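You operate a simulated robot arm through the tools that you are given. There is no shell and no other tool.

Carry out the task below with a simulated two-armed robot. There is one attempt and no reset: what you move stays moved.

JOB
Switch off the blower, flow analyser, multimeter and power strip, then unplug the charger.
Fine: the plug goes on its rest.

It is judged by the outcome, as a careful person would: the job done as asked, and still so three seconds after it is handed in. It fails if anything else is knocked over, pushed out of place, dropped, spilled or broken.

ROBOT AND FRAMES
Two 7-joint arms with three-finger grippers on one trunk, on a base that drives. Base frame: it is fixed to the floor where the robot stands at the start and does not move with it; the origin is under the middle of the robot, x ahead of it, y to its left, z up; the surface under the hand at the start is at about z = 760. Lengths are in mm, angles in rad, forces in N, time in s.
The left shoulder is at the start at [70, 165, 1063], the right one opposite. With the tool pointing down near the work surface each hand reaches from about 380 to 880 mm from the robot's upright axis, wherever it stands, measured 20 degrees to its own side. Places, roughly: analyser switch [400, 1400, 800]; bench charger plug pins [400, 1100, 800]; blower knob [500, 200, 800]; flow analyser switch [400, 500, 800]; meter dial [500, 700, 800]; plug rest of the charger [600, 1000, 800]; power strip switch [400, 1100, 800]; rate dial [400, 0, 800]; trim knob [500, 1000, 900]. Payload 3.91 kg a hand.
The tool frame of a hand sits at the grasp point between the pads (the TCP): z along the fingers, y along the line on which they close. The tips reach 30 mm beyond it. The gripper opens to 116 mm. The gripper's body begins 73 mm behind the TCP.
Orientation is that of the tool frame in the base frame, as a unit quaternion [x, y, z, w]. With the fingers straight down and closing along the base's y, the tool's x points along the base's -x, its y along +y and its z along -z.

CONTROLS
- The arms move only by the tool nudge_tool. It takes "left_steps", "right_steps" or both (then of equal length, played together; a hand with none holds still); each is a list of rows, each a list of 7 numbers: the shift along the tool's x, y, z in mm, then the turn, a rotation vector about the tool's x, y, z in degrees, then the opening, from 0 (shut) to 1 (fully open). In form: [[x, y, z, ax, ay, az, fingers], ...]. A call has 1 to 20 rows; each row shifts and turns the commanded pose from where the row before left it, along the tool's axes as they then stand. A row lasts 0.2 s, in which the tool goes at most 50 mm and 0.15 rad; a call with a longer step from one row to the next is refused whole, and so is a gripper value outside its range. Where a pose cannot be reached the arm comes as near as it can. A force on the tool above 80 N (or 10 N above the force at the start of the call, whichever is more), or a blocked arm, ends the call early, and 0.2 s more pass. The fingers move at their own pace (about 153 mm/s each) and stop on an object; they squeeze with about 40 N. The grip force told is the motor's: it shows also when the fingers shut on nothing. Time passes only in rows, and 0.2 s behind the last, so rows that do not move let the fingers close. It gives the time, the measured TCP pose, the force on the tool (base axes), the opening and the grip force at its end, in the units of the frame above (readings bear some noise), with the torque about the TCP (base axes, N m) and any sound that the robot's microphone picked up.
- Cameras (640 x 400 px; columns grow to the right, rows downward): "scene" is now at [117.9, 45.5, 1367.8]; the picture's right is [0.56, -0.83, 0.00], its down [-0.58, -0.39, -0.71] and it looks along [0.59, 0.40, -0.70] (base axes); focal length 245 px, centre (320, 200). "left" rides on the left gripper at [75, 17, -88] in its tool frame; the picture's right is [-0.22, 0.97, 0.00], its down [-0.70, -0.16, -0.70] and it looks along [-0.68, -0.16, 0.71] (tool axes); focal length 247 px, centre (320, 200). "right" rides on the right gripper at [52, 56, -88] in its tool frame; the picture's right is [-0.73, 0.68, 0.00], its down [-0.49, -0.52, -0.70] and it looks along [-0.48, -0.51, 0.71] (tool axes); focal length 247 px, centre (320, 200). There is no depth. A picture from a camera that has moved, and an enlarged one, comes with that camera's place and axes in the base frame and with its lens.
- get_image(camera): a new picture of that camera. It takes no simulated time.
- lift_body(by): slides the trunk up (or, below 0, down) by that many mm; the arms and the scene camera ride with it, the base frame stays. It gives what a move gives, with no picture.
- drive_base(legs): drives the robot by 1 to 6 legs, each [ahead, left, turn to the left] in mm, mm and rad, along the robot's own axes; the way and the turn of a leg run together, so that a leg with both is an arc; at most 1500 mm and 3.142 rad a leg. The arms and the cameras ride along, it lands a little off, and it stops where it bumps. It gives what a move gives.
- head_to(pan, tilt): turns the head with the scene camera to pan (to the left, within 1.501 rad either way) and tilt (down, from -0.506 to 1.204), counted from straight ahead of the robot. It gives what a move gives.
- close_up(camera, box): a new picture of the part [left, top, right, bottom] of that camera's present view, enlarged. It takes no simulated time.
- job_done(): hands the job in; it is judged then, once.

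Nothing tells you exact positions but the pictures and the camera data. Unless the task says otherwise, let go and move clear before handing in.

The tools are called after "Request:" as a command line: name --argument value ..., lists and objects as JSON in quotes. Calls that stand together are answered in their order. nudge_tool: Moves the arms, as the interface text tells. Its arguments: {"type":"object","properties":{"left_steps":{"type":"array","items":{"type":"array","items":{"type":"number"}}},"right_steps":{"type":"array","items":{"type":"array","items":{"type":"number"}}}},"required":[]} The other tools are called the same way: lift_body (by) slides the trunk up or down; drive_base (legs) drives the base; head_to (pan, tilt) turns the head that bears the scene camera; get_image (camera) takes a picture; close_up (camera, box) takes an enlarged picture of a part of a camera's view; job_done () hands the job in.

At the start:

```text
t: 0.0
left_ee_pos: [499.4, 537.1, 1144.9]
left_tcp_rot: [-0.001, 1.0, 0.0, 0.0]
left_force: [0.1, 0.7, -0.3]
left_ft_torque: [-0.02, 0.01, 0.0]
left_gripper_width: 116.0
left_grasp_force: 0.1
right_ee_pos: [581.8, 108.5, 1119.8]
right_tcp_rot: [0.0, 1.0, 0.001, 0.001]
right_force: [-0.6, -0.4, 0.1]
right_ft_torque: [-0.03, 0.02, -0.01]
right_gripper_width: 116.0
right_grasp_force: 0.0
trunk travel left (down, up): [-600.0, 240.0]
robot x, y, heading: [-0.2, 2.4, 0.004]
head pan, tilt: [0.599, 0.777]
```

scene: 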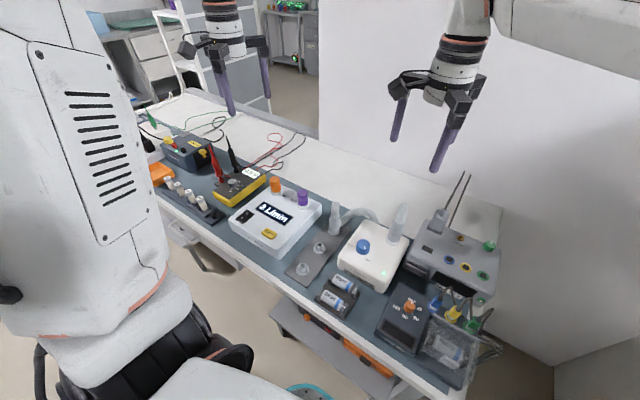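
right: 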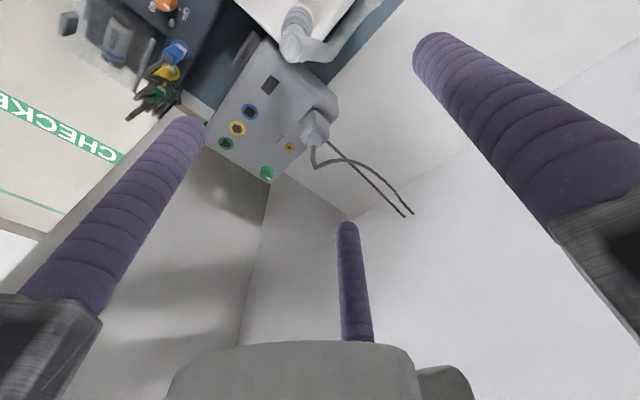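
left: 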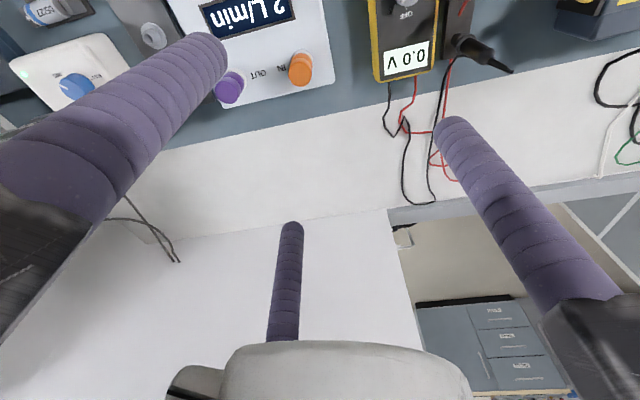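

I see a bench with several devices: a blower with a blue knob in the middle, a flow analyser with an L/min display, a yellow multimeter, and other devices further left. I'll take close-ups to identify each control before moving.

Request:
close_up --camera "scene" --box '[130, 90, 330, 215]'

Request:
close_up --camera "scene" --box '[220, 160, 420, 285]'

Request:
close_up --camera "scene" --box '[310, 200, 510, 385]'

Request:
head_to --pan 1.2 --tilt 0.7

```text
3.20 times, centred on (230, 152) of scene
camera zoom: at [117.9, 45.5, 1367.8], right [0.56, -0.83, 0.0], down [-0.58, -0.39, -0.71], along [0.59, 0.4, -0.7], focal length 783 px, centre (608, 352)
```

zoom: 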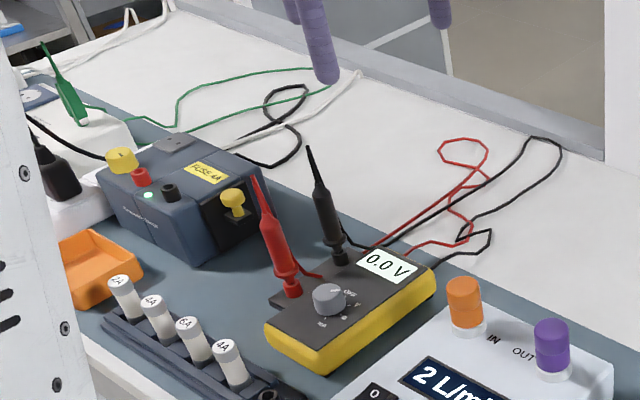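

```text
3.20 times, centred on (320, 222) of scene
camera zoom: at [117.9, 45.5, 1367.8], right [0.56, -0.83, 0.0], down [-0.58, -0.39, -0.71], along [0.59, 0.4, -0.7], focal length 783 px, centre (320, 128)
```

zoom: 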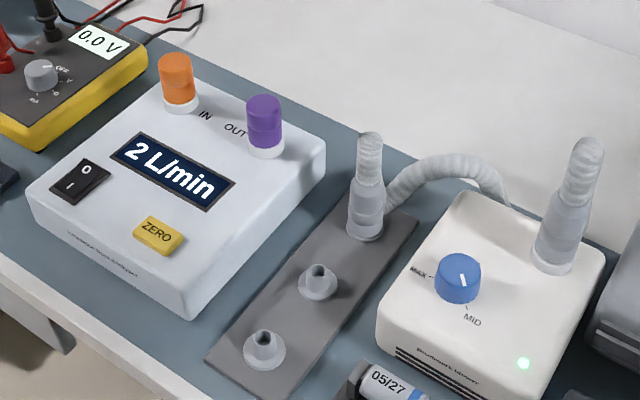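

```text
2.16 times, centred on (410, 292) of scene
camera zoom: at [117.9, 45.5, 1367.8], right [0.56, -0.83, 0.0], down [-0.58, -0.39, -0.71], along [0.59, 0.4, -0.7], focal length 529 px, centre (125, 0)
```

zoom: 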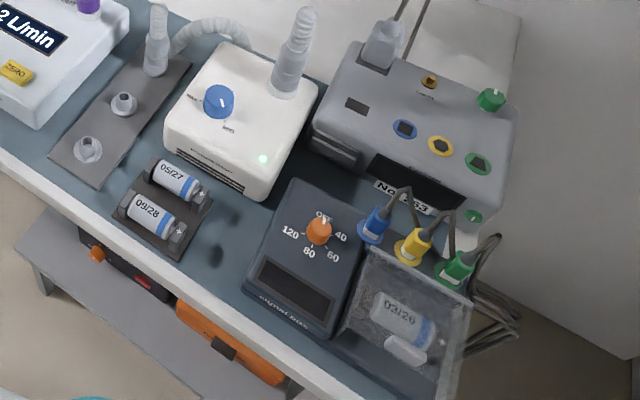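

```text
t: 1.0
left_ee_pos: [498.7, 536.3, 1144.9]
left_tcp_rot: [0.0, 1.0, 0.0, 0.001]
left_force: [-0.7, -0.2, 0.1]
left_ft_torque: [0.02, -0.02, 0.03]
left_gripper_width: 115.9
left_grasp_force: 0.1
right_ee_pos: [581.6, 109.4, 1119.9]
right_tcp_rot: [0.0, 1.0, 0.001, 0.001]
right_force: [0.5, 0.2, 1.0]
right_ft_torque: [-0.01, -0.02, 0.0]
right_gripper_width: 115.9
right_grasp_force: 0.1
trunk travel left (down, up): [-600.0, 240.0]
robot x, y, heading: [-5.0, 2.4, 0.005]
head pan, tilt: [1.201, 0.7]
```

The head now points further left; I'll look at the charger end of the bench.

Request:
get_image --camera "scene"

Request:
get_image --camera "left"

```text
taken
camera scene: at [81.2, 78.6, 1374.2], right [0.93, -0.36, 0.0], down [-0.23, -0.6, -0.76], along [0.28, 0.71, -0.64], focal length 245 px, centre (320, 200)
```

scene: 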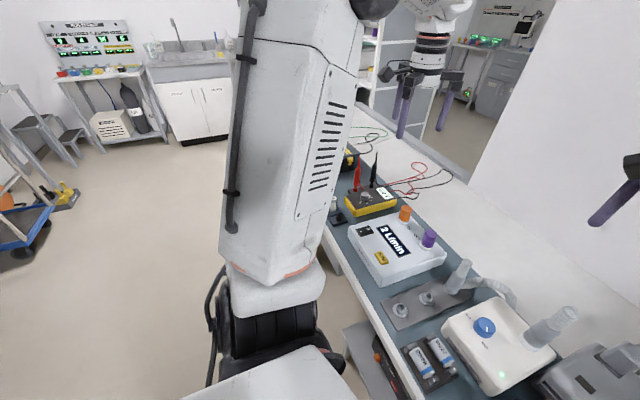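

```text
taken
camera left: at [424.0, 554.3, 1232.8], right [0.22, 0.97, 0.0], down [0.7, -0.16, 0.7], along [0.68, -0.16, -0.71], focal length 247 px, centre (320, 200)
```

left: 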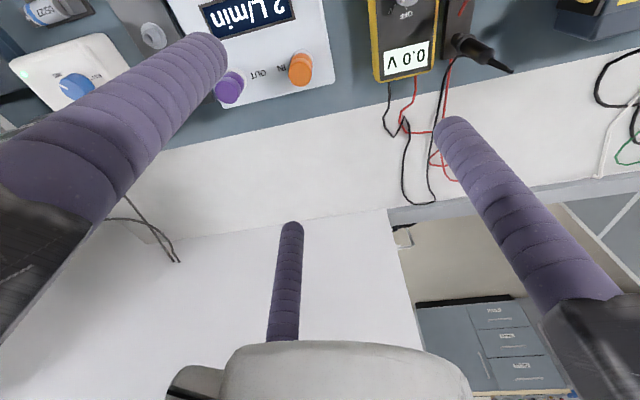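

The left arm blocks the far end from here. I'll zoom on the grippers and the blower from the cameras I have before moving.

Request:
head_to --pan 0.5 --tilt 0.75

Request:
close_up --camera "left" --box '[0, 0, 240, 150]'

Request:
close_up --camera "left" --box '[340, 0, 640, 190]'

Request:
close_up --camera "scene" --box '[160, 0, 560, 200]'

```text
t: 2.1
left_ee_pos: [499.6, 536.9, 1145.5]
left_tcp_rot: [0.0, 1.0, 0.0, 0.0]
left_force: [0.1, 0.1, 0.0]
left_ft_torque: [0.03, 0.01, 0.0]
left_gripper_width: 115.9
left_grasp_force: 0.1
right_ee_pos: [582.2, 109.0, 1120.8]
right_tcp_rot: [0.0, 1.0, 0.0, 0.001]
right_force: [-0.3, 0.1, -0.1]
right_ft_torque: [0.01, -0.02, 0.0]
right_gripper_width: 116.1
right_grasp_force: 0.1
trunk travel left (down, up): [-600.0, 240.0]
robot x, y, heading: [-1.4, -0.7, -0.002]
head pan, tilt: [0.499, 0.75]
```

```text
2.67 times, centred on (120, 75) of left
camera zoom: at [424.0, 554.3, 1232.8], right [0.22, 0.97, 0.0], down [0.7, -0.16, 0.7], along [0.68, -0.16, -0.71], focal length 659 px, centre (853, 533)
```

zoom: 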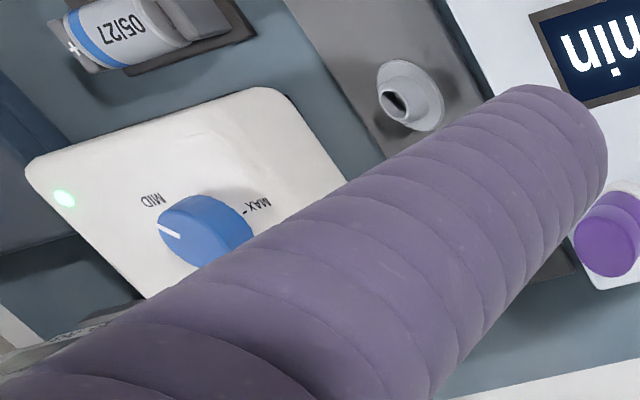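

```text
2.11 times, centred on (490, 95) of left
camera zoom: at [424.0, 554.3, 1232.8], right [0.22, 0.97, 0.0], down [0.7, -0.16, 0.7], along [0.68, -0.16, -0.71], focal length 520 px, centre (-38, 421)
```

zoom: 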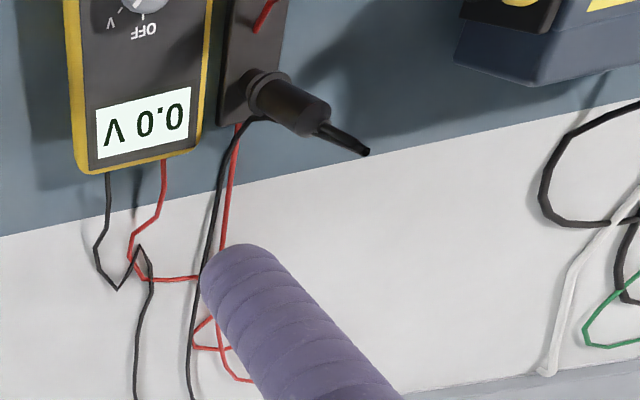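

```text
1.60 times, centred on (360, 100) of scene
camera zoom: at [123.2, 39.2, 1369.9], right [0.48, -0.88, 0.0], down [-0.6, -0.33, -0.73], along [0.64, 0.35, -0.68], focal length 392 px, centre (256, 360)
```

zoom: 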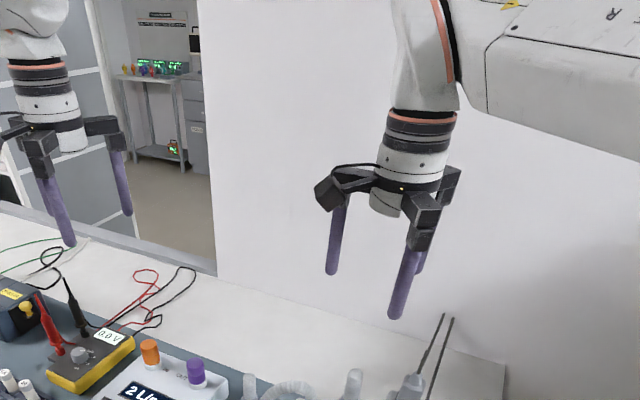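

The gripper pictures show three purple fingers, so I want to see how they actually close. I'll shut both grippers in free air and look.

Request:
nudge_tool --left_steps '[[0, 0, 0, 0, 0, 0, 0.3], [0, 0, 0, 0, 0, 0, 0.3], [0, 0, 0, 0, 0, 0, 0.3]]' --right_steps '[[0, 0, 0, 0, 0, 0, 0], [0, 0, 0, 0, 0, 0, 0], [0, 0, 0, 0, 0, 0, 0]]'

Request:
get_image --camera "left"

Request:
get_image --camera "right"

Request:
close_up --camera "scene" --box '[160, 0, 560, 200]'

```text
t: 2.9
left_ee_pos: [499.9, 537.3, 1144.4]
left_tcp_rot: [0.0, 1.0, 0.0, 0.0]
left_force: [-0.5, 0.6, -0.5]
left_ft_torque: [0.01, 0.01, 0.02]
left_gripper_width: 34.9
left_grasp_force: 0.0
right_ee_pos: [581.7, 108.6, 1121.5]
right_tcp_rot: [0.0, 1.0, 0.001, 0.002]
right_force: [-0.2, -0.2, -0.6]
right_ft_torque: [0.01, 0.03, 0.0]
right_gripper_width: 9.1
right_grasp_force: 39.7
trunk travel left (down, up): [-600.0, 240.0]
robot x, y, heading: [2.1, 1.5, 0.002]
head pan, tilt: [0.499, 0.75]
```

```text
taken
camera left: at [424.0, 554.3, 1232.8], right [0.22, 0.97, 0.0], down [0.7, -0.16, 0.7], along [0.68, -0.16, -0.71], focal length 247 px, centre (320, 200)
```

left: 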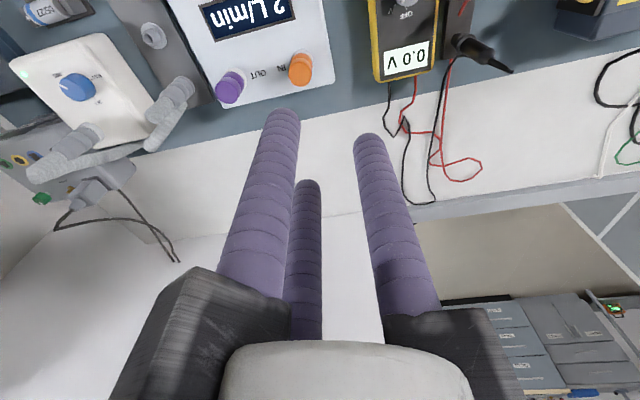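

```text
taken
camera right: at [529.7, 166.1, 1208.3], right [0.73, 0.68, 0.0], down [0.49, -0.52, 0.7], along [0.48, -0.51, -0.71], focal length 247 px, centre (320, 200)
```

right: 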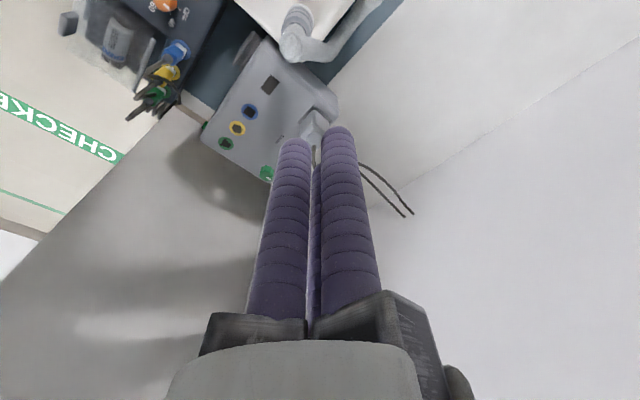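

```text
1.60 times, centred on (360, 100) of scene
camera zoom: at [123.2, 39.1, 1369.9], right [0.48, -0.88, 0.0], down [-0.6, -0.33, -0.73], along [0.64, 0.35, -0.68], focal length 392 px, centre (256, 360)
```

zoom: 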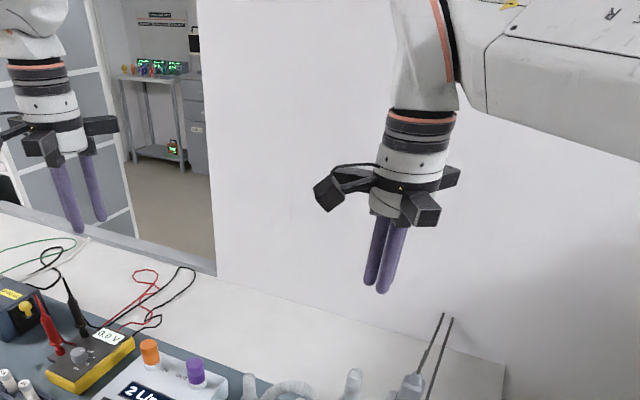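

The gripper is a centric three-finger one, good for knobs. Before moving the left hand to the blower I must clear the right arm, so I'll look to the right side.

Request:
head_to --pan -0.3 --tilt 0.6

Request:
get_image --camera "scene"

```text
t: 4.0
left_ee_pos: [499.8, 536.0, 1144.6]
left_tcp_rot: [0.001, 1.0, 0.0, 0.0]
left_force: [-0.4, 0.0, 0.5]
left_ft_torque: [0.03, -0.01, -0.03]
left_gripper_width: 34.7
left_grasp_force: 0.0
right_ee_pos: [582.2, 108.8, 1120.4]
right_tcp_rot: [0.0, 1.0, 0.001, 0.001]
right_force: [-0.3, -0.3, 0.2]
right_ft_torque: [-0.02, -0.01, -0.03]
right_gripper_width: 9.1
right_grasp_force: 39.8
trunk travel left (down, up): [-600.0, 240.0]
robot x, y, heading: [-2.0, -0.6, 0.004]
head pan, tilt: [-0.3, 0.6]
```

```text
taken
camera scene: at [134.9, -26.6, 1382.8], right [-0.29, -0.96, 0.0], down [-0.54, 0.17, -0.82], along [0.79, -0.24, -0.57], focal length 245 px, centre (320, 200)
```

scene: 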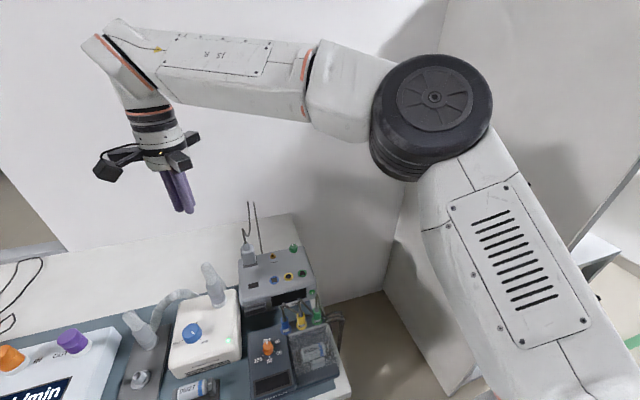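

The bench is clear at hand height. I'll drive 330 mm to the left so the right hand fits the blower and the left hand the flow analyser.

Request:
drive_base --legs '[[0, 330, 0]]'

Request:
head_to --pan 0.0 --tilt 0.85

Request:
get_image --camera "scene"

Request:
get_image --camera "left"

Request:
get_image --camera "right"

```text
t: 6.2
left_ee_pos: [495.9, 871.7, 1145.3]
left_tcp_rot: [-0.003, 1.0, 0.0, -0.001]
left_force: [0.5, 0.9, -0.1]
left_ft_torque: [0.02, 0.02, 0.0]
left_gripper_width: 34.9
left_grasp_force: 0.1
right_ee_pos: [581.1, 444.0, 1121.2]
right_tcp_rot: [-0.002, 1.0, 0.001, 0.001]
right_force: [-0.2, 0.2, 0.9]
right_ft_torque: [0.03, 0.0, 0.0]
right_gripper_width: 9.0
right_grasp_force: 40.1
trunk travel left (down, up): [-600.0, 240.0]
robot x, y, heading: [0.4, 328.8, 0.001]
head pan, tilt: [-0.3, 0.6]
```

```text
t: 7.0
left_ee_pos: [496.0, 869.8, 1145.0]
left_tcp_rot: [-0.002, 1.0, 0.001, -0.001]
left_force: [-0.5, 0.2, -0.1]
left_ft_torque: [-0.01, -0.01, 0.0]
left_gripper_width: 34.9
left_grasp_force: 0.0
right_ee_pos: [580.8, 443.7, 1120.7]
right_tcp_rot: [-0.002, 1.0, 0.002, 0.001]
right_force: [-0.2, 0.3, 0.5]
right_ft_torque: [0.0, -0.02, -0.03]
right_gripper_width: 9.0
right_grasp_force: 39.5
trunk travel left (down, up): [-600.0, 240.0]
robot x, y, heading: [0.8, 330.2, 0.007]
head pan, tilt: [0.0, 0.85]
```

```text
taken
camera scene: at [127.8, 331.5, 1362.0], right [0.0, -1.0, 0.0], down [-0.75, 0.0, -0.66], along [0.66, 0.0, -0.75], focal length 245 px, centre (320, 200)
```

scene: 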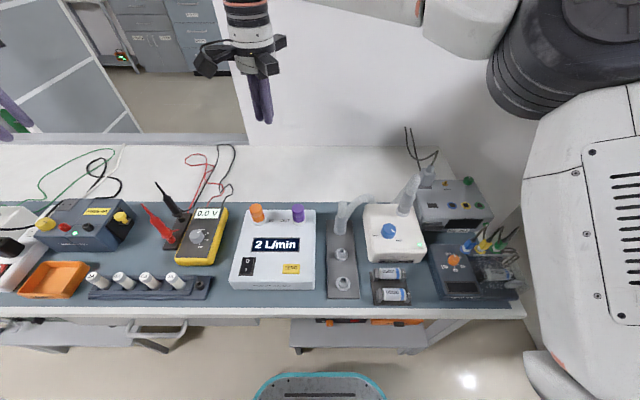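

```text
taken
camera left: at [420.6, 887.7, 1233.0], right [0.22, 0.98, 0.0], down [0.7, -0.16, 0.7], along [0.68, -0.15, -0.71], focal length 247 px, centre (320, 200)
```

left: 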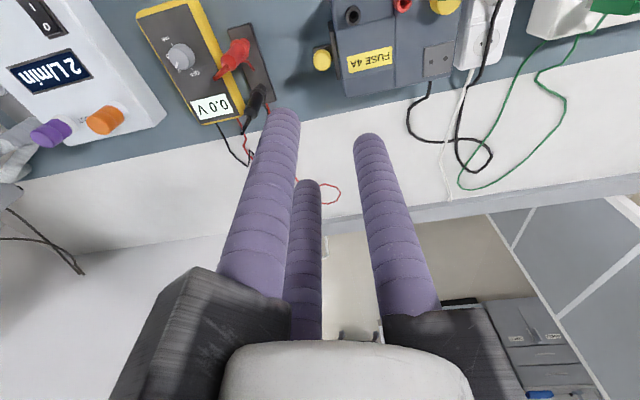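

```text
taken
camera right: at [528.2, 500.1, 1208.4], right [0.73, 0.68, 0.0], down [0.49, -0.52, 0.7], along [0.48, -0.51, -0.71], focal length 247 px, centre (320, 200)
```

right: 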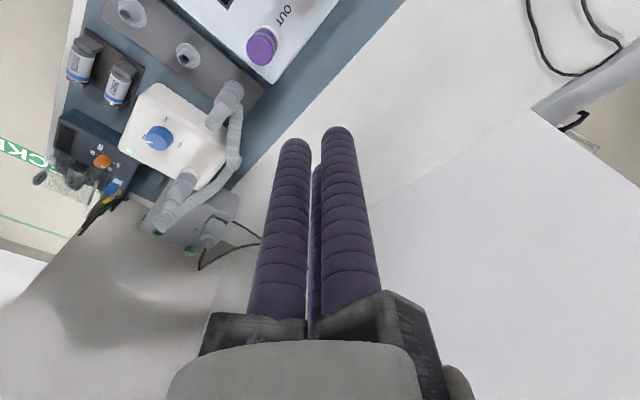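

Now the whole near bench is visible: blower right, flow analyser centre, multimeter left, power strip at far left edge. I'll zoom in on each control.

Request:
close_up --camera "scene" --box '[330, 180, 450, 280]'

Request:
close_up --camera "right" --box '[100, 70, 240, 170]'

Request:
close_up --camera "scene" --box '[220, 195, 330, 300]'

Request:
close_up --camera "scene" --box '[140, 170, 240, 290]'

Request:
close_up --camera "left" --box '[120, 0, 300, 130]'

Request:
close_up --camera "left" --box '[310, 0, 640, 200]'

Request:
close_up --camera "scene" --box '[0, 140, 150, 320]'

```text
4.00 times, centred on (390, 230) of scene
camera zoom: at [127.8, 331.5, 1362.0], right [0.0, -1.0, 0.0], down [-0.75, 0.0, -0.66], along [0.66, 0.0, -0.75], focal length 979 px, centre (40, 80)
```

zoom: 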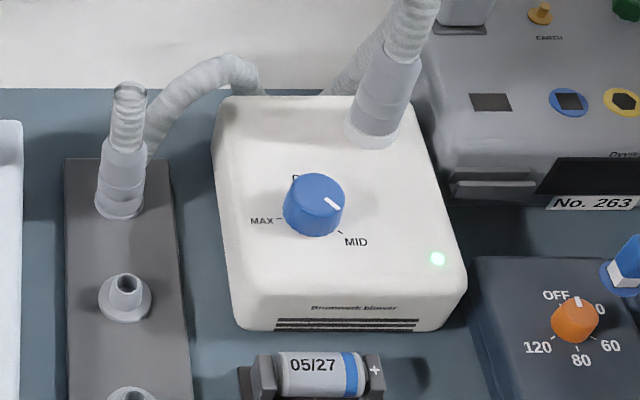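

```text
4.00 times, centred on (170, 120) of right
camera zoom: at [528.2, 500.1, 1208.4], right [0.73, 0.68, 0.0], down [0.49, -0.52, 0.7], along [0.48, -0.51, -0.71], focal length 988 px, centre (920, 520)
```

zoom: 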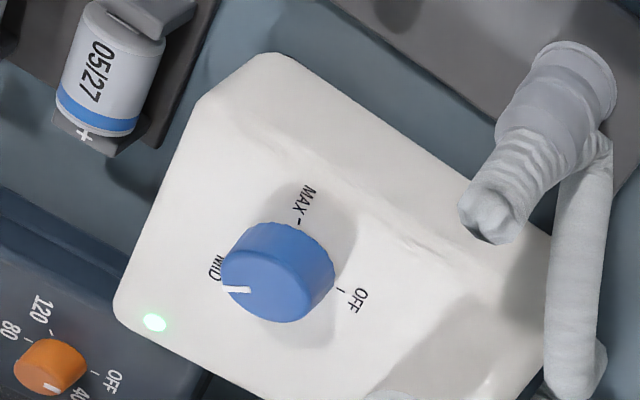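

```text
3.81 times, centred on (275, 248) of scene
camera zoom: at [127.8, 331.5, 1362.0], right [0.0, -1.0, 0.0], down [-0.75, 0.0, -0.66], along [0.66, 0.0, -0.75], focal length 932 px, centre (491, 19)
```

zoom: 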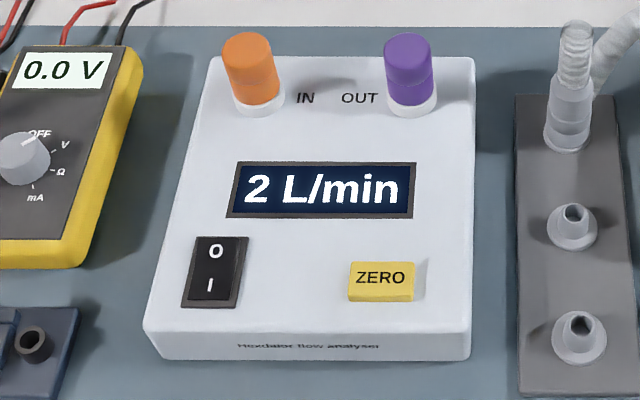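

```text
3.33 times, centred on (190, 230) of scene
camera zoom: at [127.8, 331.5, 1362.0], right [0.0, -1.0, 0.0], down [-0.75, 0.0, -0.66], along [0.66, 0.0, -0.75], focal length 816 px, centre (753, 100)
```

zoom: 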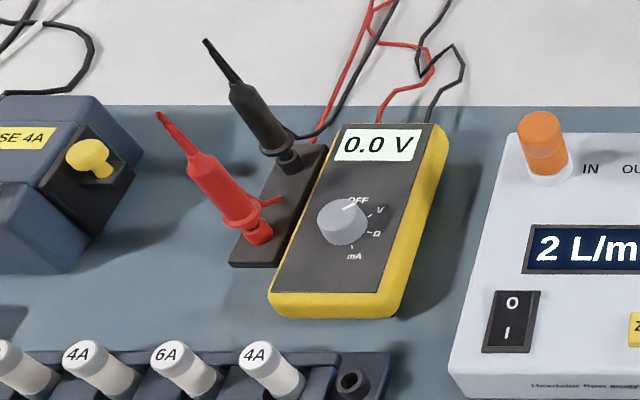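

```text
3.08 times, centred on (210, 65) of left
camera zoom: at [420.6, 887.7, 1233.0], right [0.22, 0.98, 0.0], down [0.7, -0.16, 0.7], along [0.68, -0.15, -0.71], focal length 760 px, centre (658, 615)
```

zoom: 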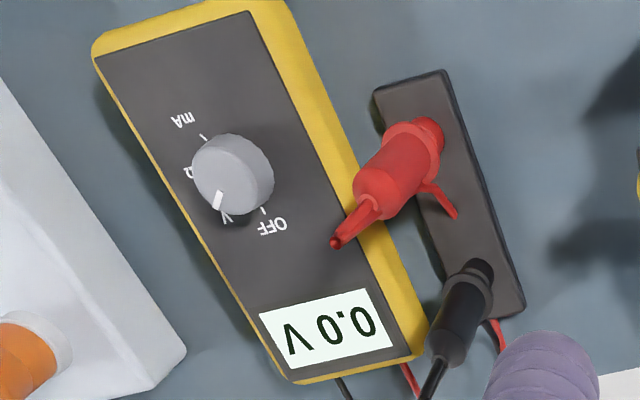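

```text
1.94 times, centred on (475, 100) of left
camera zoom: at [420.6, 887.7, 1233.0], right [0.22, 0.98, 0.0], down [0.7, -0.16, 0.7], along [0.68, -0.15, -0.71], focal length 479 px, centre (19, 394)
```

zoom: 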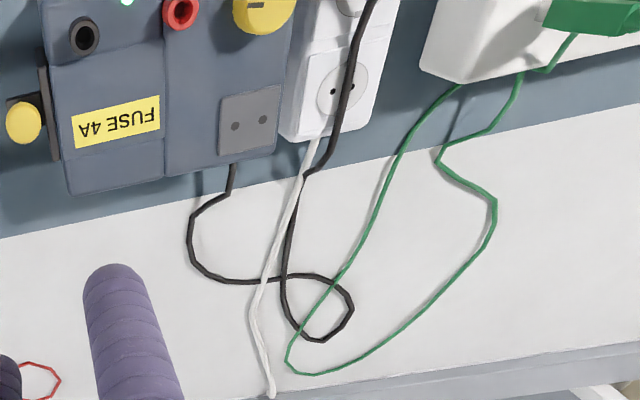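

```text
2.22 times, centred on (75, 230) of scene
camera zoom: at [127.8, 331.5, 1362.0], right [0.0, -1.0, 0.0], down [-0.75, 0.0, -0.66], along [0.66, 0.0, -0.75], focal length 544 px, centre (864, 133)
```

zoom: 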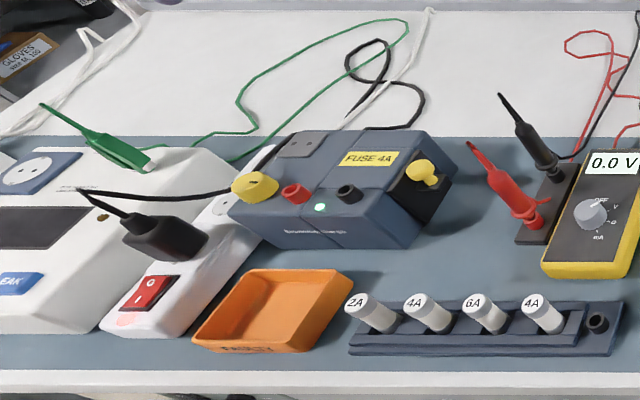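

The blower knob (centre about [481, 156], top about z 852) points at MID, with OFF at the far side (+x). A tall outlet stalk stands near it. I'll bring the right hand above it at a safe height and look closer.

Request:
nudge_tool --right_steps '[[12.5, -36, 0, 0, 0, 0, 0.55], [12.5, -36, 0, 0, 0, 0, 0.55], [12.5, -36, 0, 0, 0, 0, 0.55], [12.5, -36, 0, 0, 0, 0, 0.55], [12.5, -36, 0, 0, 0, 0, 0.55], [12.5, -36, 0, 0, 0, 0, 0.55], [12.5, -36, 15, 0, 0, 0, 0.55], [12.5, -36, 15, 0, 0, 0, 0.55], [0, 0, 15, 0, 0, 0, 0.55], [0, 0, 15, 0, 0, 0, 0.55]]'

Request:
get_image --camera "right"

Request:
get_image --camera "scene"

```text
t: 9.2
left_ee_pos: [494.8, 869.8, 1144.7]
left_tcp_rot: [-0.001, 1.0, 0.0, 0.0]
left_force: [0.0, 0.9, -0.3]
left_ft_torque: [-0.02, 0.01, 0.06]
left_gripper_width: 34.9
left_grasp_force: 0.0
right_ee_pos: [479.7, 155.3, 1057.2]
right_tcp_rot: [-0.002, 1.0, 0.002, 0.001]
right_force: [-0.1, -0.4, -0.5]
right_ft_torque: [0.04, 0.0, -0.01]
right_gripper_width: 63.8
right_grasp_force: 0.0
trunk travel left (down, up): [-600.0, 240.0]
robot x, y, heading: [-1.5, 330.3, 0.002]
head pan, tilt: [0.0, 0.85]
```

```text
taken
camera right: at [428.5, 210.8, 1145.4], right [0.73, 0.68, 0.0], down [0.49, -0.52, 0.7], along [0.48, -0.51, -0.72], focal length 247 px, centre (320, 200)
```

right: 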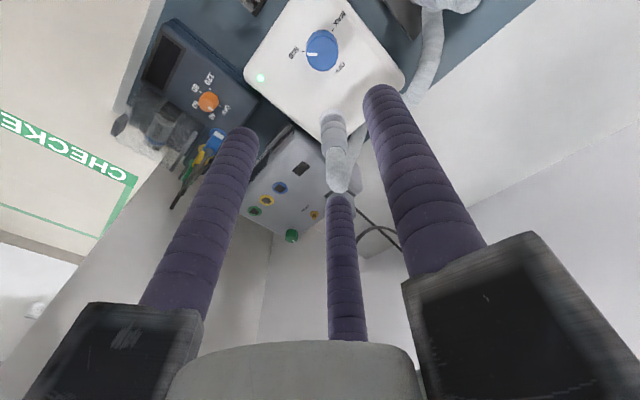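

```text
taken
camera scene: at [127.8, 331.0, 1361.9], right [0.0, -1.0, 0.0], down [-0.75, 0.0, -0.66], along [0.66, 0.0, -0.75], focal length 245 px, centre (320, 200)
```

scene: 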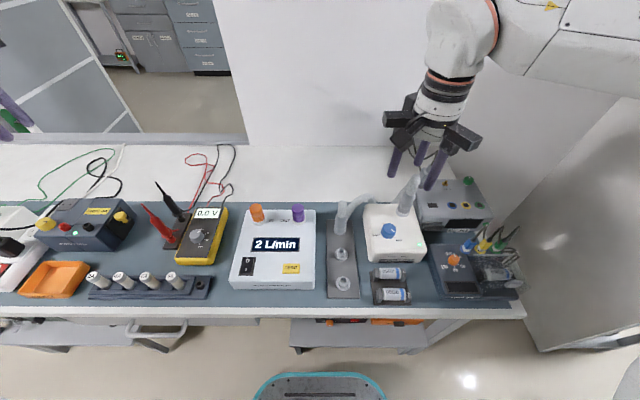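

Request:
close_up --camera "right" --box '[230, 0, 430, 125]'

Request:
close_up --camera "right" --box '[250, 90, 410, 200]'

Request:
close_up --camera "scene" --box '[340, 80, 500, 280]'

```text
3.20 times, centred on (330, 62) of right
camera zoom: at [428.5, 210.8, 1145.4], right [0.73, 0.68, 0.0], down [0.49, -0.52, 0.7], along [0.48, -0.51, -0.72], focal length 790 px, centre (288, 640)
```

zoom: 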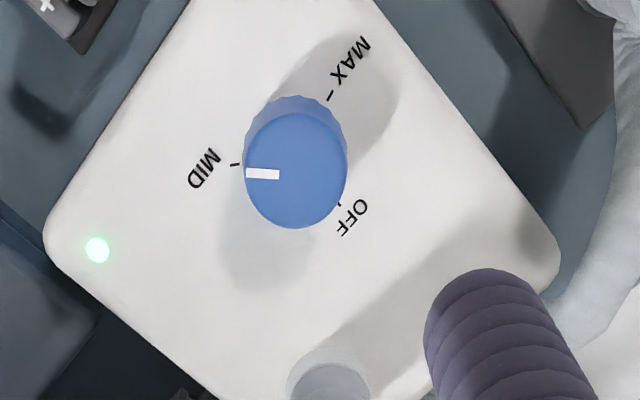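

```text
3.64 times, centred on (330, 145) of right
camera zoom: at [428.5, 210.8, 1145.4], right [0.73, 0.68, 0.0], down [0.49, -0.52, 0.7], along [0.48, -0.51, -0.72], focal length 898 px, centre (284, 400)
```

zoom: 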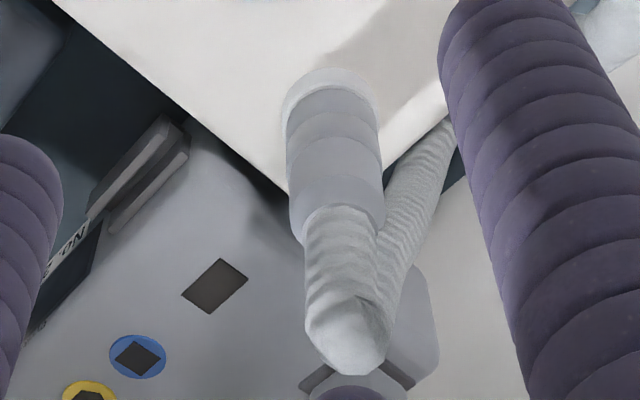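

```text
2.00 times, centred on (420, 180) of scene
camera zoom: at [127.8, 331.0, 1361.9], right [0.0, -1.0, 0.0], down [-0.75, 0.0, -0.66], along [0.66, 0.0, -0.75], focal length 489 px, centre (120, 240)
```

zoom: 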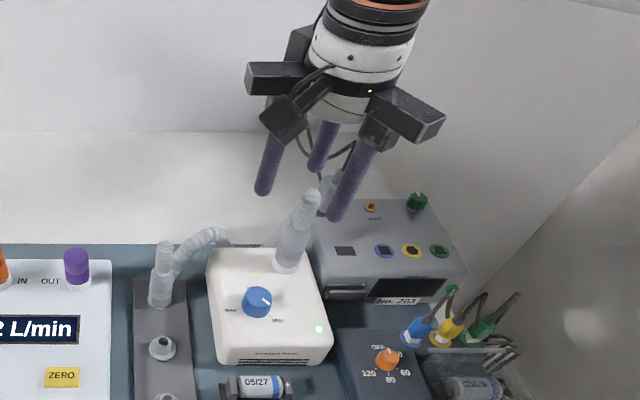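

The knob is at about [480.5, 158.5], pointer at MID (about −131°), OFF at 0°, so I need about +131° counter-clockwise from above. The outlet stalk is at [552, 103], top z 960. I'll pre-rotate the hand at height and check the reach of the wrist.

Request:
nudge_tool --right_steps '[[0, 1, 0, 0, 0, 8.5, 0.5], [0, 1, 0, 0, 0, 8.5, 0.5], [0, 1, 0, 0, 0, 8.5, 0.5], [0, 0, 0, 0, 0, 8.5, 0.5], [0, 0, 0, 0, 0, 8.5, 0.5], [0, 0, 0, 0, 0, 8.5, 0.5], [0, 0, 0, 0, 0, 8.5, 0.5], [0, 0, 0, 0, 0, 3, 0.5]]'

Request:
get_image --camera "right"

Request:
get_image --camera "scene"

```text
t: 11.0
left_ee_pos: [495.1, 869.6, 1144.7]
left_tcp_rot: [-0.002, 1.0, 0.0, 0.0]
left_force: [1.5, -0.6, -0.2]
left_ft_torque: [-0.02, -0.01, 0.01]
left_gripper_width: 35.0
left_grasp_force: 0.1
right_ee_pos: [482.3, 157.5, 1060.8]
right_tcp_rot: [0.518, 0.856, 0.001, 0.0]
right_force: [-0.6, -0.2, 0.6]
right_ft_torque: [-0.02, 0.0, 0.03]
right_gripper_width: 58.1
right_grasp_force: 0.0
trunk travel left (down, up): [-600.0, 240.0]
robot x, y, heading: [1.5, 331.6, 0.005]
head pan, tilt: [0.0, 0.85]
```

```text
taken
camera right: at [508.3, 230.7, 1148.3], right [0.94, -0.33, 0.0], down [-0.24, -0.67, 0.7], along [-0.23, -0.66, -0.72], focal length 247 px, centre (320, 200)
```

right: 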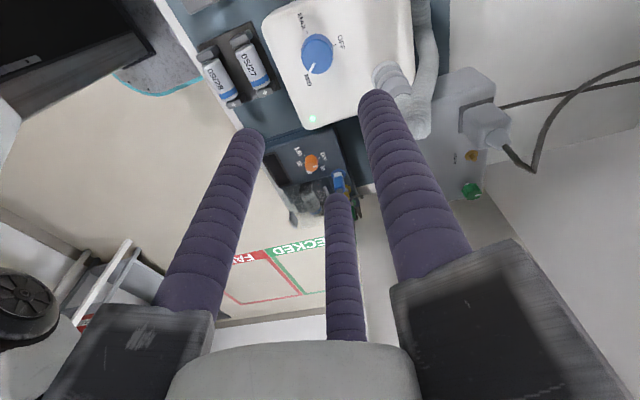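

```text
taken
camera scene: at [127.8, 331.7, 1361.9], right [0.0, -1.0, 0.0], down [-0.75, 0.0, -0.66], along [0.66, 0.0, -0.75], focal length 245 px, centre (320, 200)
```

scene: 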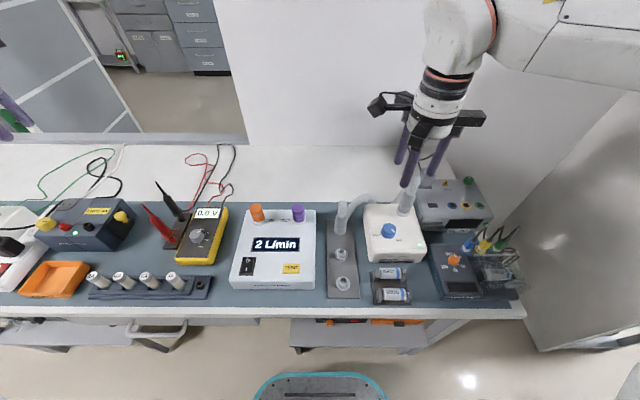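

Request:
close_up --camera "right" --box '[250, 0, 450, 140]'

```text
2.86 times, centred on (350, 70) of right
camera zoom: at [508.3, 230.7, 1148.3], right [0.94, -0.33, 0.0], down [-0.24, -0.67, 0.7], along [-0.23, -0.66, -0.72], focal length 706 px, centre (234, 571)
```

zoom: 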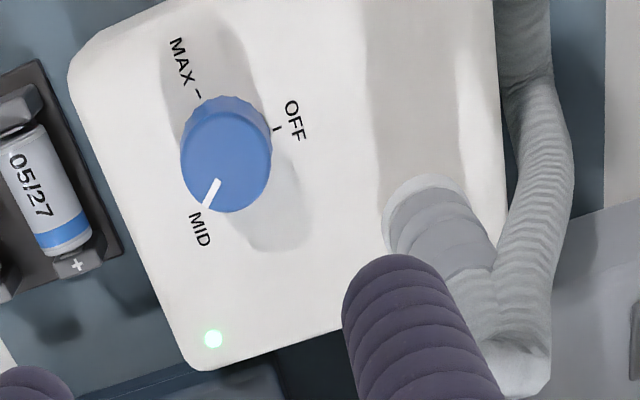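

Knob centre refined to about [481, 159]. The wrist turned fine; I'll descend in two stages with the fingers open 58 mm, checking a picture halfway.

Request:
nudge_tool --right_steps '[[1.8, 0, 30, 0, 0, 0, 0.5], [0, 0, 30, 0, 0, 0, 0.5], [0, 0, 30, 0, 0, 0, 0.5], [0, 0, 30, 0, 0, 0, 0.5], [0, 0, 20, 0, 0, 0, 0.5]]'

Request:
get_image --camera "right"

Request:
close_up --camera "scene" --box '[340, 80, 500, 280]'

```text
t: 12.2
left_ee_pos: [496.0, 869.7, 1144.5]
left_tcp_rot: [-0.002, 1.0, 0.0, 0.0]
left_force: [0.1, 0.4, 0.7]
left_ft_torque: [0.0, -0.03, -0.03]
left_gripper_width: 34.6
left_grasp_force: 0.1
right_ee_pos: [481.7, 159.8, 918.2]
right_tcp_rot: [0.517, 0.856, 0.001, 0.0]
right_force: [-0.2, -0.3, 0.4]
right_ft_torque: [-0.02, 0.0, 0.01]
right_gripper_width: 58.1
right_grasp_force: 0.0
trunk travel left (down, up): [-600.0, 240.0]
robot x, y, heading: [-3.2, 330.3, 0.005]
head pan, tilt: [0.0, 0.85]
```

```text
taken
camera right: at [506.9, 233.3, 1006.4], right [0.94, -0.33, 0.0], down [-0.24, -0.68, 0.7], along [-0.23, -0.66, -0.72], focal length 247 px, centre (320, 200)
```

right: 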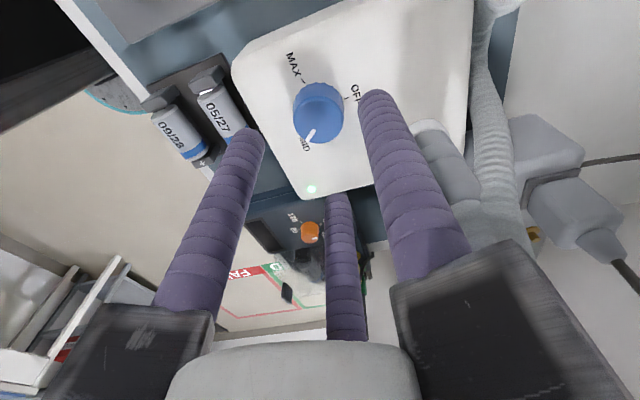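

```text
2.00 times, centred on (420, 180) of scene
camera zoom: at [128.0, 331.6, 1361.9], right [0.0, -1.0, 0.0], down [-0.75, 0.0, -0.66], along [0.66, 0.0, -0.75], focal length 489 px, centre (120, 240)
```

zoom: 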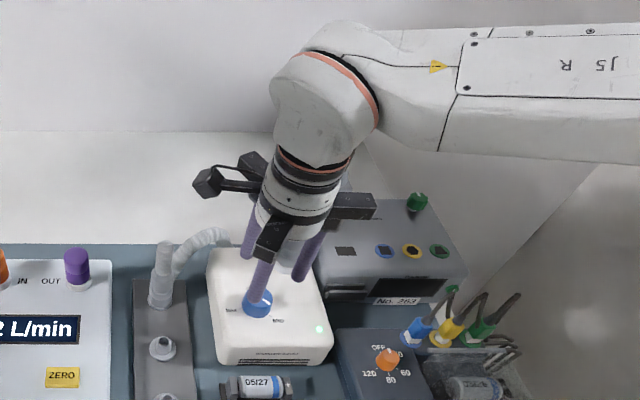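

Request:
close_up --camera "right" --box '[250, 40, 410, 200]'

```text
2.50 times, centred on (330, 120) of right
camera zoom: at [506.9, 233.3, 1006.4], right [0.94, -0.33, 0.0], down [-0.24, -0.68, 0.7], along [-0.23, -0.66, -0.72], focal length 617 px, centre (295, 400)
```

zoom: 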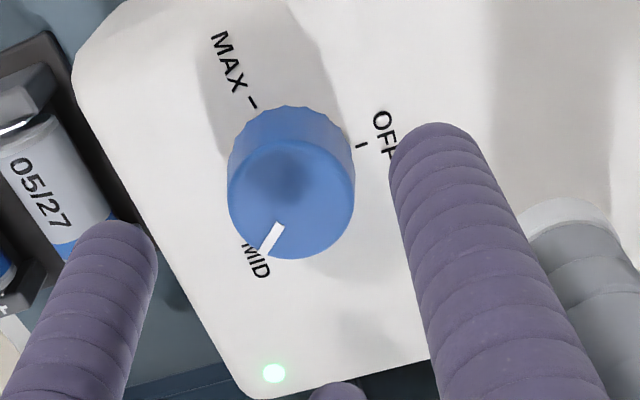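

The knob sits centred between the fingers. I'll descend until the tips are about 9 mm above the blower top and close on the knob.

Request:
nudge_tool --right_steps '[[0.5, 0.5, 18, 0, 0, 0, 0.5], [0, 0, 18, 0, 0, 0, 0.5], [0, 0, 15, 0, 0, 0, 0.5]]'

Request:
close_up --camera "right" --box '[200, 40, 440, 240]'

Request:
close_up --camera "scene" --box '[340, 120, 480, 280]'

```text
t: 13.0
left_ee_pos: [496.0, 870.1, 1145.5]
left_tcp_rot: [-0.003, 1.0, 0.0, 0.0]
left_force: [0.6, -0.6, 1.0]
left_ft_torque: [0.03, 0.01, 0.01]
left_gripper_width: 34.7
left_grasp_force: 0.0
right_ee_pos: [482.3, 162.1, 869.7]
right_tcp_rot: [0.517, 0.856, 0.001, -0.001]
right_force: [0.0, -0.3, -0.2]
right_ft_torque: [0.0, 0.0, -0.01]
right_gripper_width: 58.1
right_grasp_force: 0.1
trunk travel left (down, up): [-600.0, 240.0]
robot x, y, heading: [1.1, 335.3, 0.01]
head pan, tilt: [0.0, 0.85]
```

```text
2.00 times, centred on (320, 140) of right
camera zoom: at [507.8, 234.9, 957.0], right [0.94, -0.33, 0.0], down [-0.24, -0.68, 0.7], along [-0.23, -0.66, -0.72], focal length 494 px, centre (320, 320)
```

zoom: 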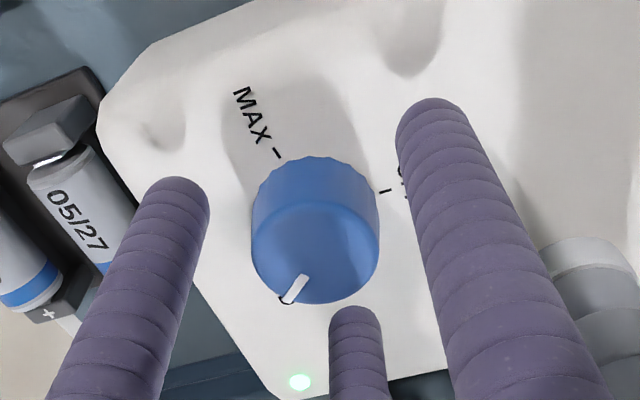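

```text
2.50 times, centred on (410, 200) of scene
camera zoom: at [128.0, 331.7, 1361.9], right [0.0, -1.0, 0.0], down [-0.75, 0.0, -0.66], along [0.66, 0.0, -0.75], focal length 612 px, centre (95, 200)
```

zoom: 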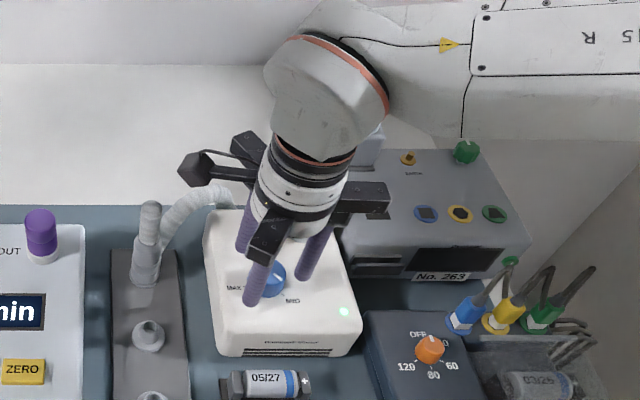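

The fingers surround the knob, which is about 34 mm across. I'll lower 4 mm more and close on it.

Request:
nudge_tool --right_steps '[[0, 0, 4, 0, 0, 0, 0.5], [0, 0, 0, 0, 0, 0, 0.38], [0, 0, 0, 0, 0, 0, 0.3], [0, 0, 0, 0, 0, 0, 0.2], [0, 0, 0, 0, 0, 0, 0.2]]'

Request:
close_up --camera "right" --box '[200, 40, 440, 240]'

```text
t: 14.2
left_ee_pos: [496.2, 869.5, 1145.3]
left_tcp_rot: [-0.002, 1.0, 0.001, 0.0]
left_force: [-0.1, -0.8, -0.2]
left_ft_torque: [0.0, -0.03, -0.02]
left_gripper_width: 34.6
left_grasp_force: 0.1
right_ee_pos: [482.3, 159.8, 865.2]
right_tcp_rot: [0.517, 0.856, 0.001, 0.0]
right_force: [0.8, -10.0, 1.7]
right_ft_torque: [-0.25, -0.02, 0.02]
right_gripper_width: 36.5
right_grasp_force: 13.0
trunk travel left (down, up): [-600.0, 240.0]
robot x, y, heading: [-0.9, 332.4, 0.006]
head pan, tilt: [0.0, 0.85]
```

```text
2.00 times, centred on (320, 140) of right
camera zoom: at [507.8, 233.6, 953.4], right [0.94, -0.33, 0.0], down [-0.24, -0.68, 0.7], along [-0.23, -0.66, -0.72], focal length 494 px, centre (320, 320)
```

zoom: 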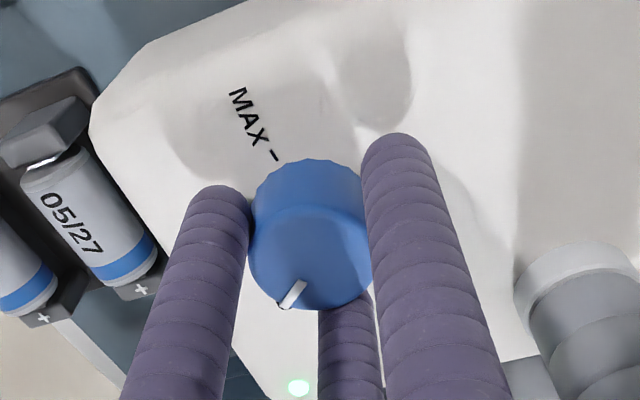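

The knob is gripped (36.5 mm). I'll ease the side force and begin turning counter-clockwise (negative about tool z).

Request:
nudge_tool --right_steps '[[-1.3, -0.7, 0, 0, 0, 0, 0.15], [0, 0, 0, 0, 0, -8, 0.15], [0, 0, 0, 0, 0, -8, 0.15], [0, 0, 0, 0, 0, -8, 0.15], [0, 0, 0, 0, 0, -8, 0.15]]'

Request:
get_image --camera "right"

```text
t: 15.4
left_ee_pos: [495.3, 870.0, 1145.3]
left_tcp_rot: [-0.002, 1.0, -0.001, 0.001]
left_force: [0.4, -0.4, 0.4]
left_ft_torque: [-0.04, 0.02, -0.02]
left_gripper_width: 34.8
left_grasp_force: 0.0
right_ee_pos: [480.9, 159.8, 865.3]
right_tcp_rot: [0.26, 0.966, 0.001, 0.0]
right_force: [-9.0, 2.3, 3.5]
right_ft_torque: [-0.23, 0.26, -0.05]
right_gripper_width: 34.7
right_grasp_force: 16.9
trunk travel left (down, up): [-600.0, 240.0]
robot x, y, heading: [1.3, 332.8, 0.005]
head pan, tilt: [0.0, 0.85]
```

```text
taken
camera right: at [463.7, 235.3, 953.3], right [0.98, 0.22, 0.0], down [0.16, -0.7, 0.7], along [0.15, -0.68, -0.71], focal length 247 px, centre (320, 200)
```

right: 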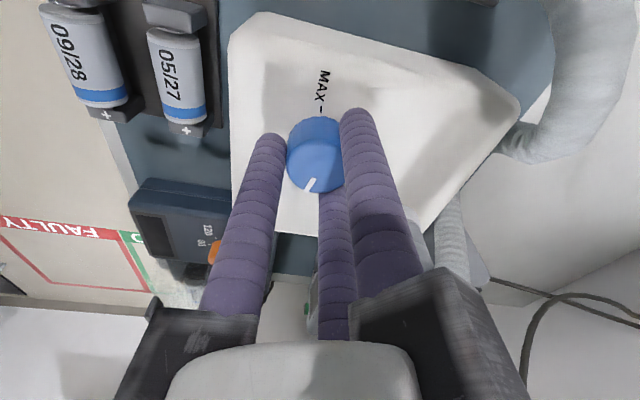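

The knob turns with the hand. I'll continue in steps and watch the clearance to the stalk.

Request:
nudge_tool --right_steps '[[0.8, -0.4, 0, 0, 0, -8, 0.15], [0, 0, 0, 0, 0, -8, 0.15], [0, 0, 0, 0, 0, -8, 0.15], [0, 0, 0, 0, 0, -8, 0.15]]'

Request:
get_image --camera "right"

Request:
close_up --camera "scene" --box '[340, 120, 480, 280]'

```text
t: 16.4
left_ee_pos: [495.6, 872.5, 1143.6]
left_tcp_rot: [-0.004, 1.0, 0.0, 0.0]
left_force: [0.7, -0.8, -0.2]
left_ft_torque: [0.02, 0.0, 0.02]
left_gripper_width: 34.9
left_grasp_force: 0.0
right_ee_pos: [480.1, 159.7, 864.7]
right_tcp_rot: [-0.017, 1.0, 0.001, 0.001]
right_force: [-1.2, 2.6, 1.3]
right_ft_torque: [0.55, 0.32, 0.0]
right_gripper_width: 34.1
right_grasp_force: 45.2
trunk travel left (down, up): [-600.0, 240.0]
robot x, y, heading: [-1.6, 331.4, 0.001]
head pan, tilt: [0.0, 0.85]
```

```text
taken
camera right: at [426.2, 214.6, 953.2], right [0.71, 0.7, 0.0], down [0.5, -0.51, 0.7], along [0.49, -0.5, -0.71], focal length 247 px, centre (320, 200)
```

right: 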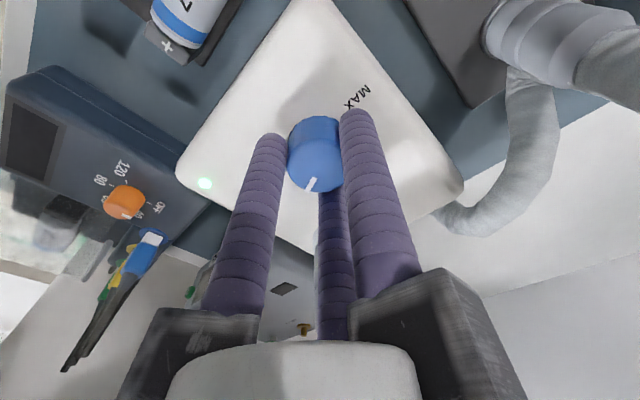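

```text
2.50 times, centred on (410, 200) of scene
camera zoom: at [127.8, 332.1, 1361.9], right [0.01, -1.0, 0.0], down [-0.75, 0.0, -0.66], along [0.66, 0.0, -0.75], focal length 612 px, centre (95, 200)
```

zoom: 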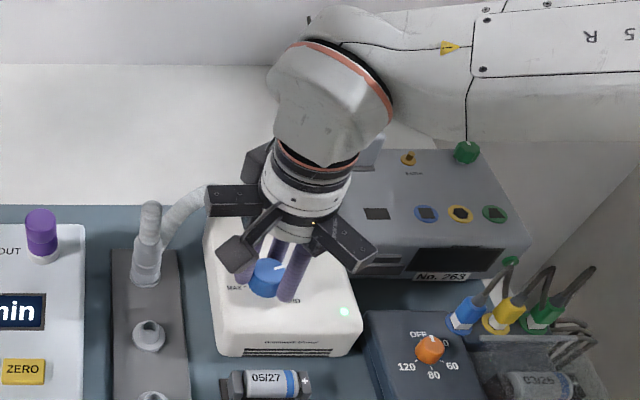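

64° done and no contact. I'll continue about 64° more.

Request:
nudge_tool --right_steps '[[0, 0, 0, 0, 0, -8, 0.15], [0, 0, 0, 0, 0, -8, 0.15], [0, 0, 0, 0, 0, -8, 0.15], [0, 0, 0, 0, 0, -8, 0.15]]'

Request:
get_image --camera "right"

Request:
close_up --camera "scene" --box '[340, 120, 480, 280]'

```text
t: 17.4
left_ee_pos: [494.8, 869.2, 1145.0]
left_tcp_rot: [-0.001, 1.0, 0.001, -0.001]
left_force: [-1.0, 0.8, 0.7]
left_ft_torque: [-0.02, 0.0, -0.01]
left_gripper_width: 34.8
left_grasp_force: 0.1
right_ee_pos: [479.1, 159.3, 865.8]
right_tcp_rot: [-0.291, 0.957, 0.0, 0.001]
right_force: [-0.4, -2.3, 5.9]
right_ft_torque: [0.0, 0.33, 0.04]
right_gripper_width: 33.9
right_grasp_force: 44.9
trunk travel left (down, up): [-600.0, 240.0]
robot x, y, heading: [0.2, 334.0, 0.003]
head pan, tilt: [0.0, 0.85]
```

```text
taken
camera right: at [405.5, 177.9, 953.1], right [0.23, 0.97, 0.0], down [0.69, -0.17, 0.7], along [0.68, -0.16, -0.71], focal length 247 px, centre (320, 200)
```

right: 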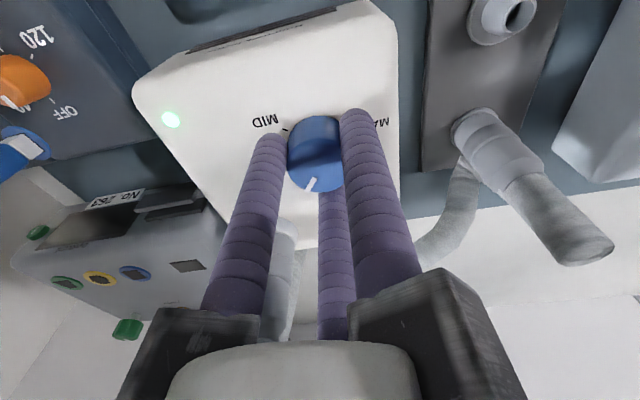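

```text
2.50 times, centred on (410, 200) of scene
camera zoom: at [127.3, 331.6, 1362.0], right [0.0, -1.0, 0.0], down [-0.75, 0.0, -0.66], along [0.66, 0.0, -0.75], focal length 612 px, centre (95, 200)
```

zoom: 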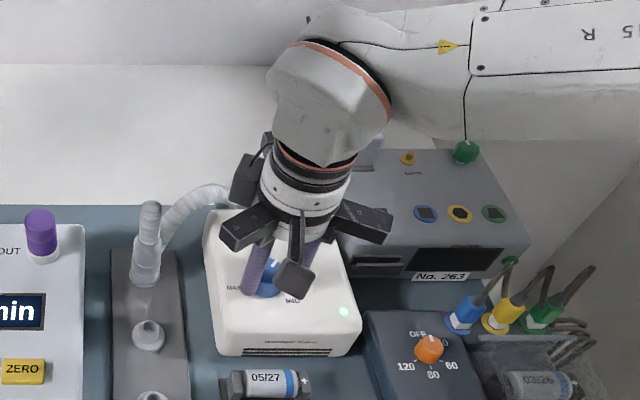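

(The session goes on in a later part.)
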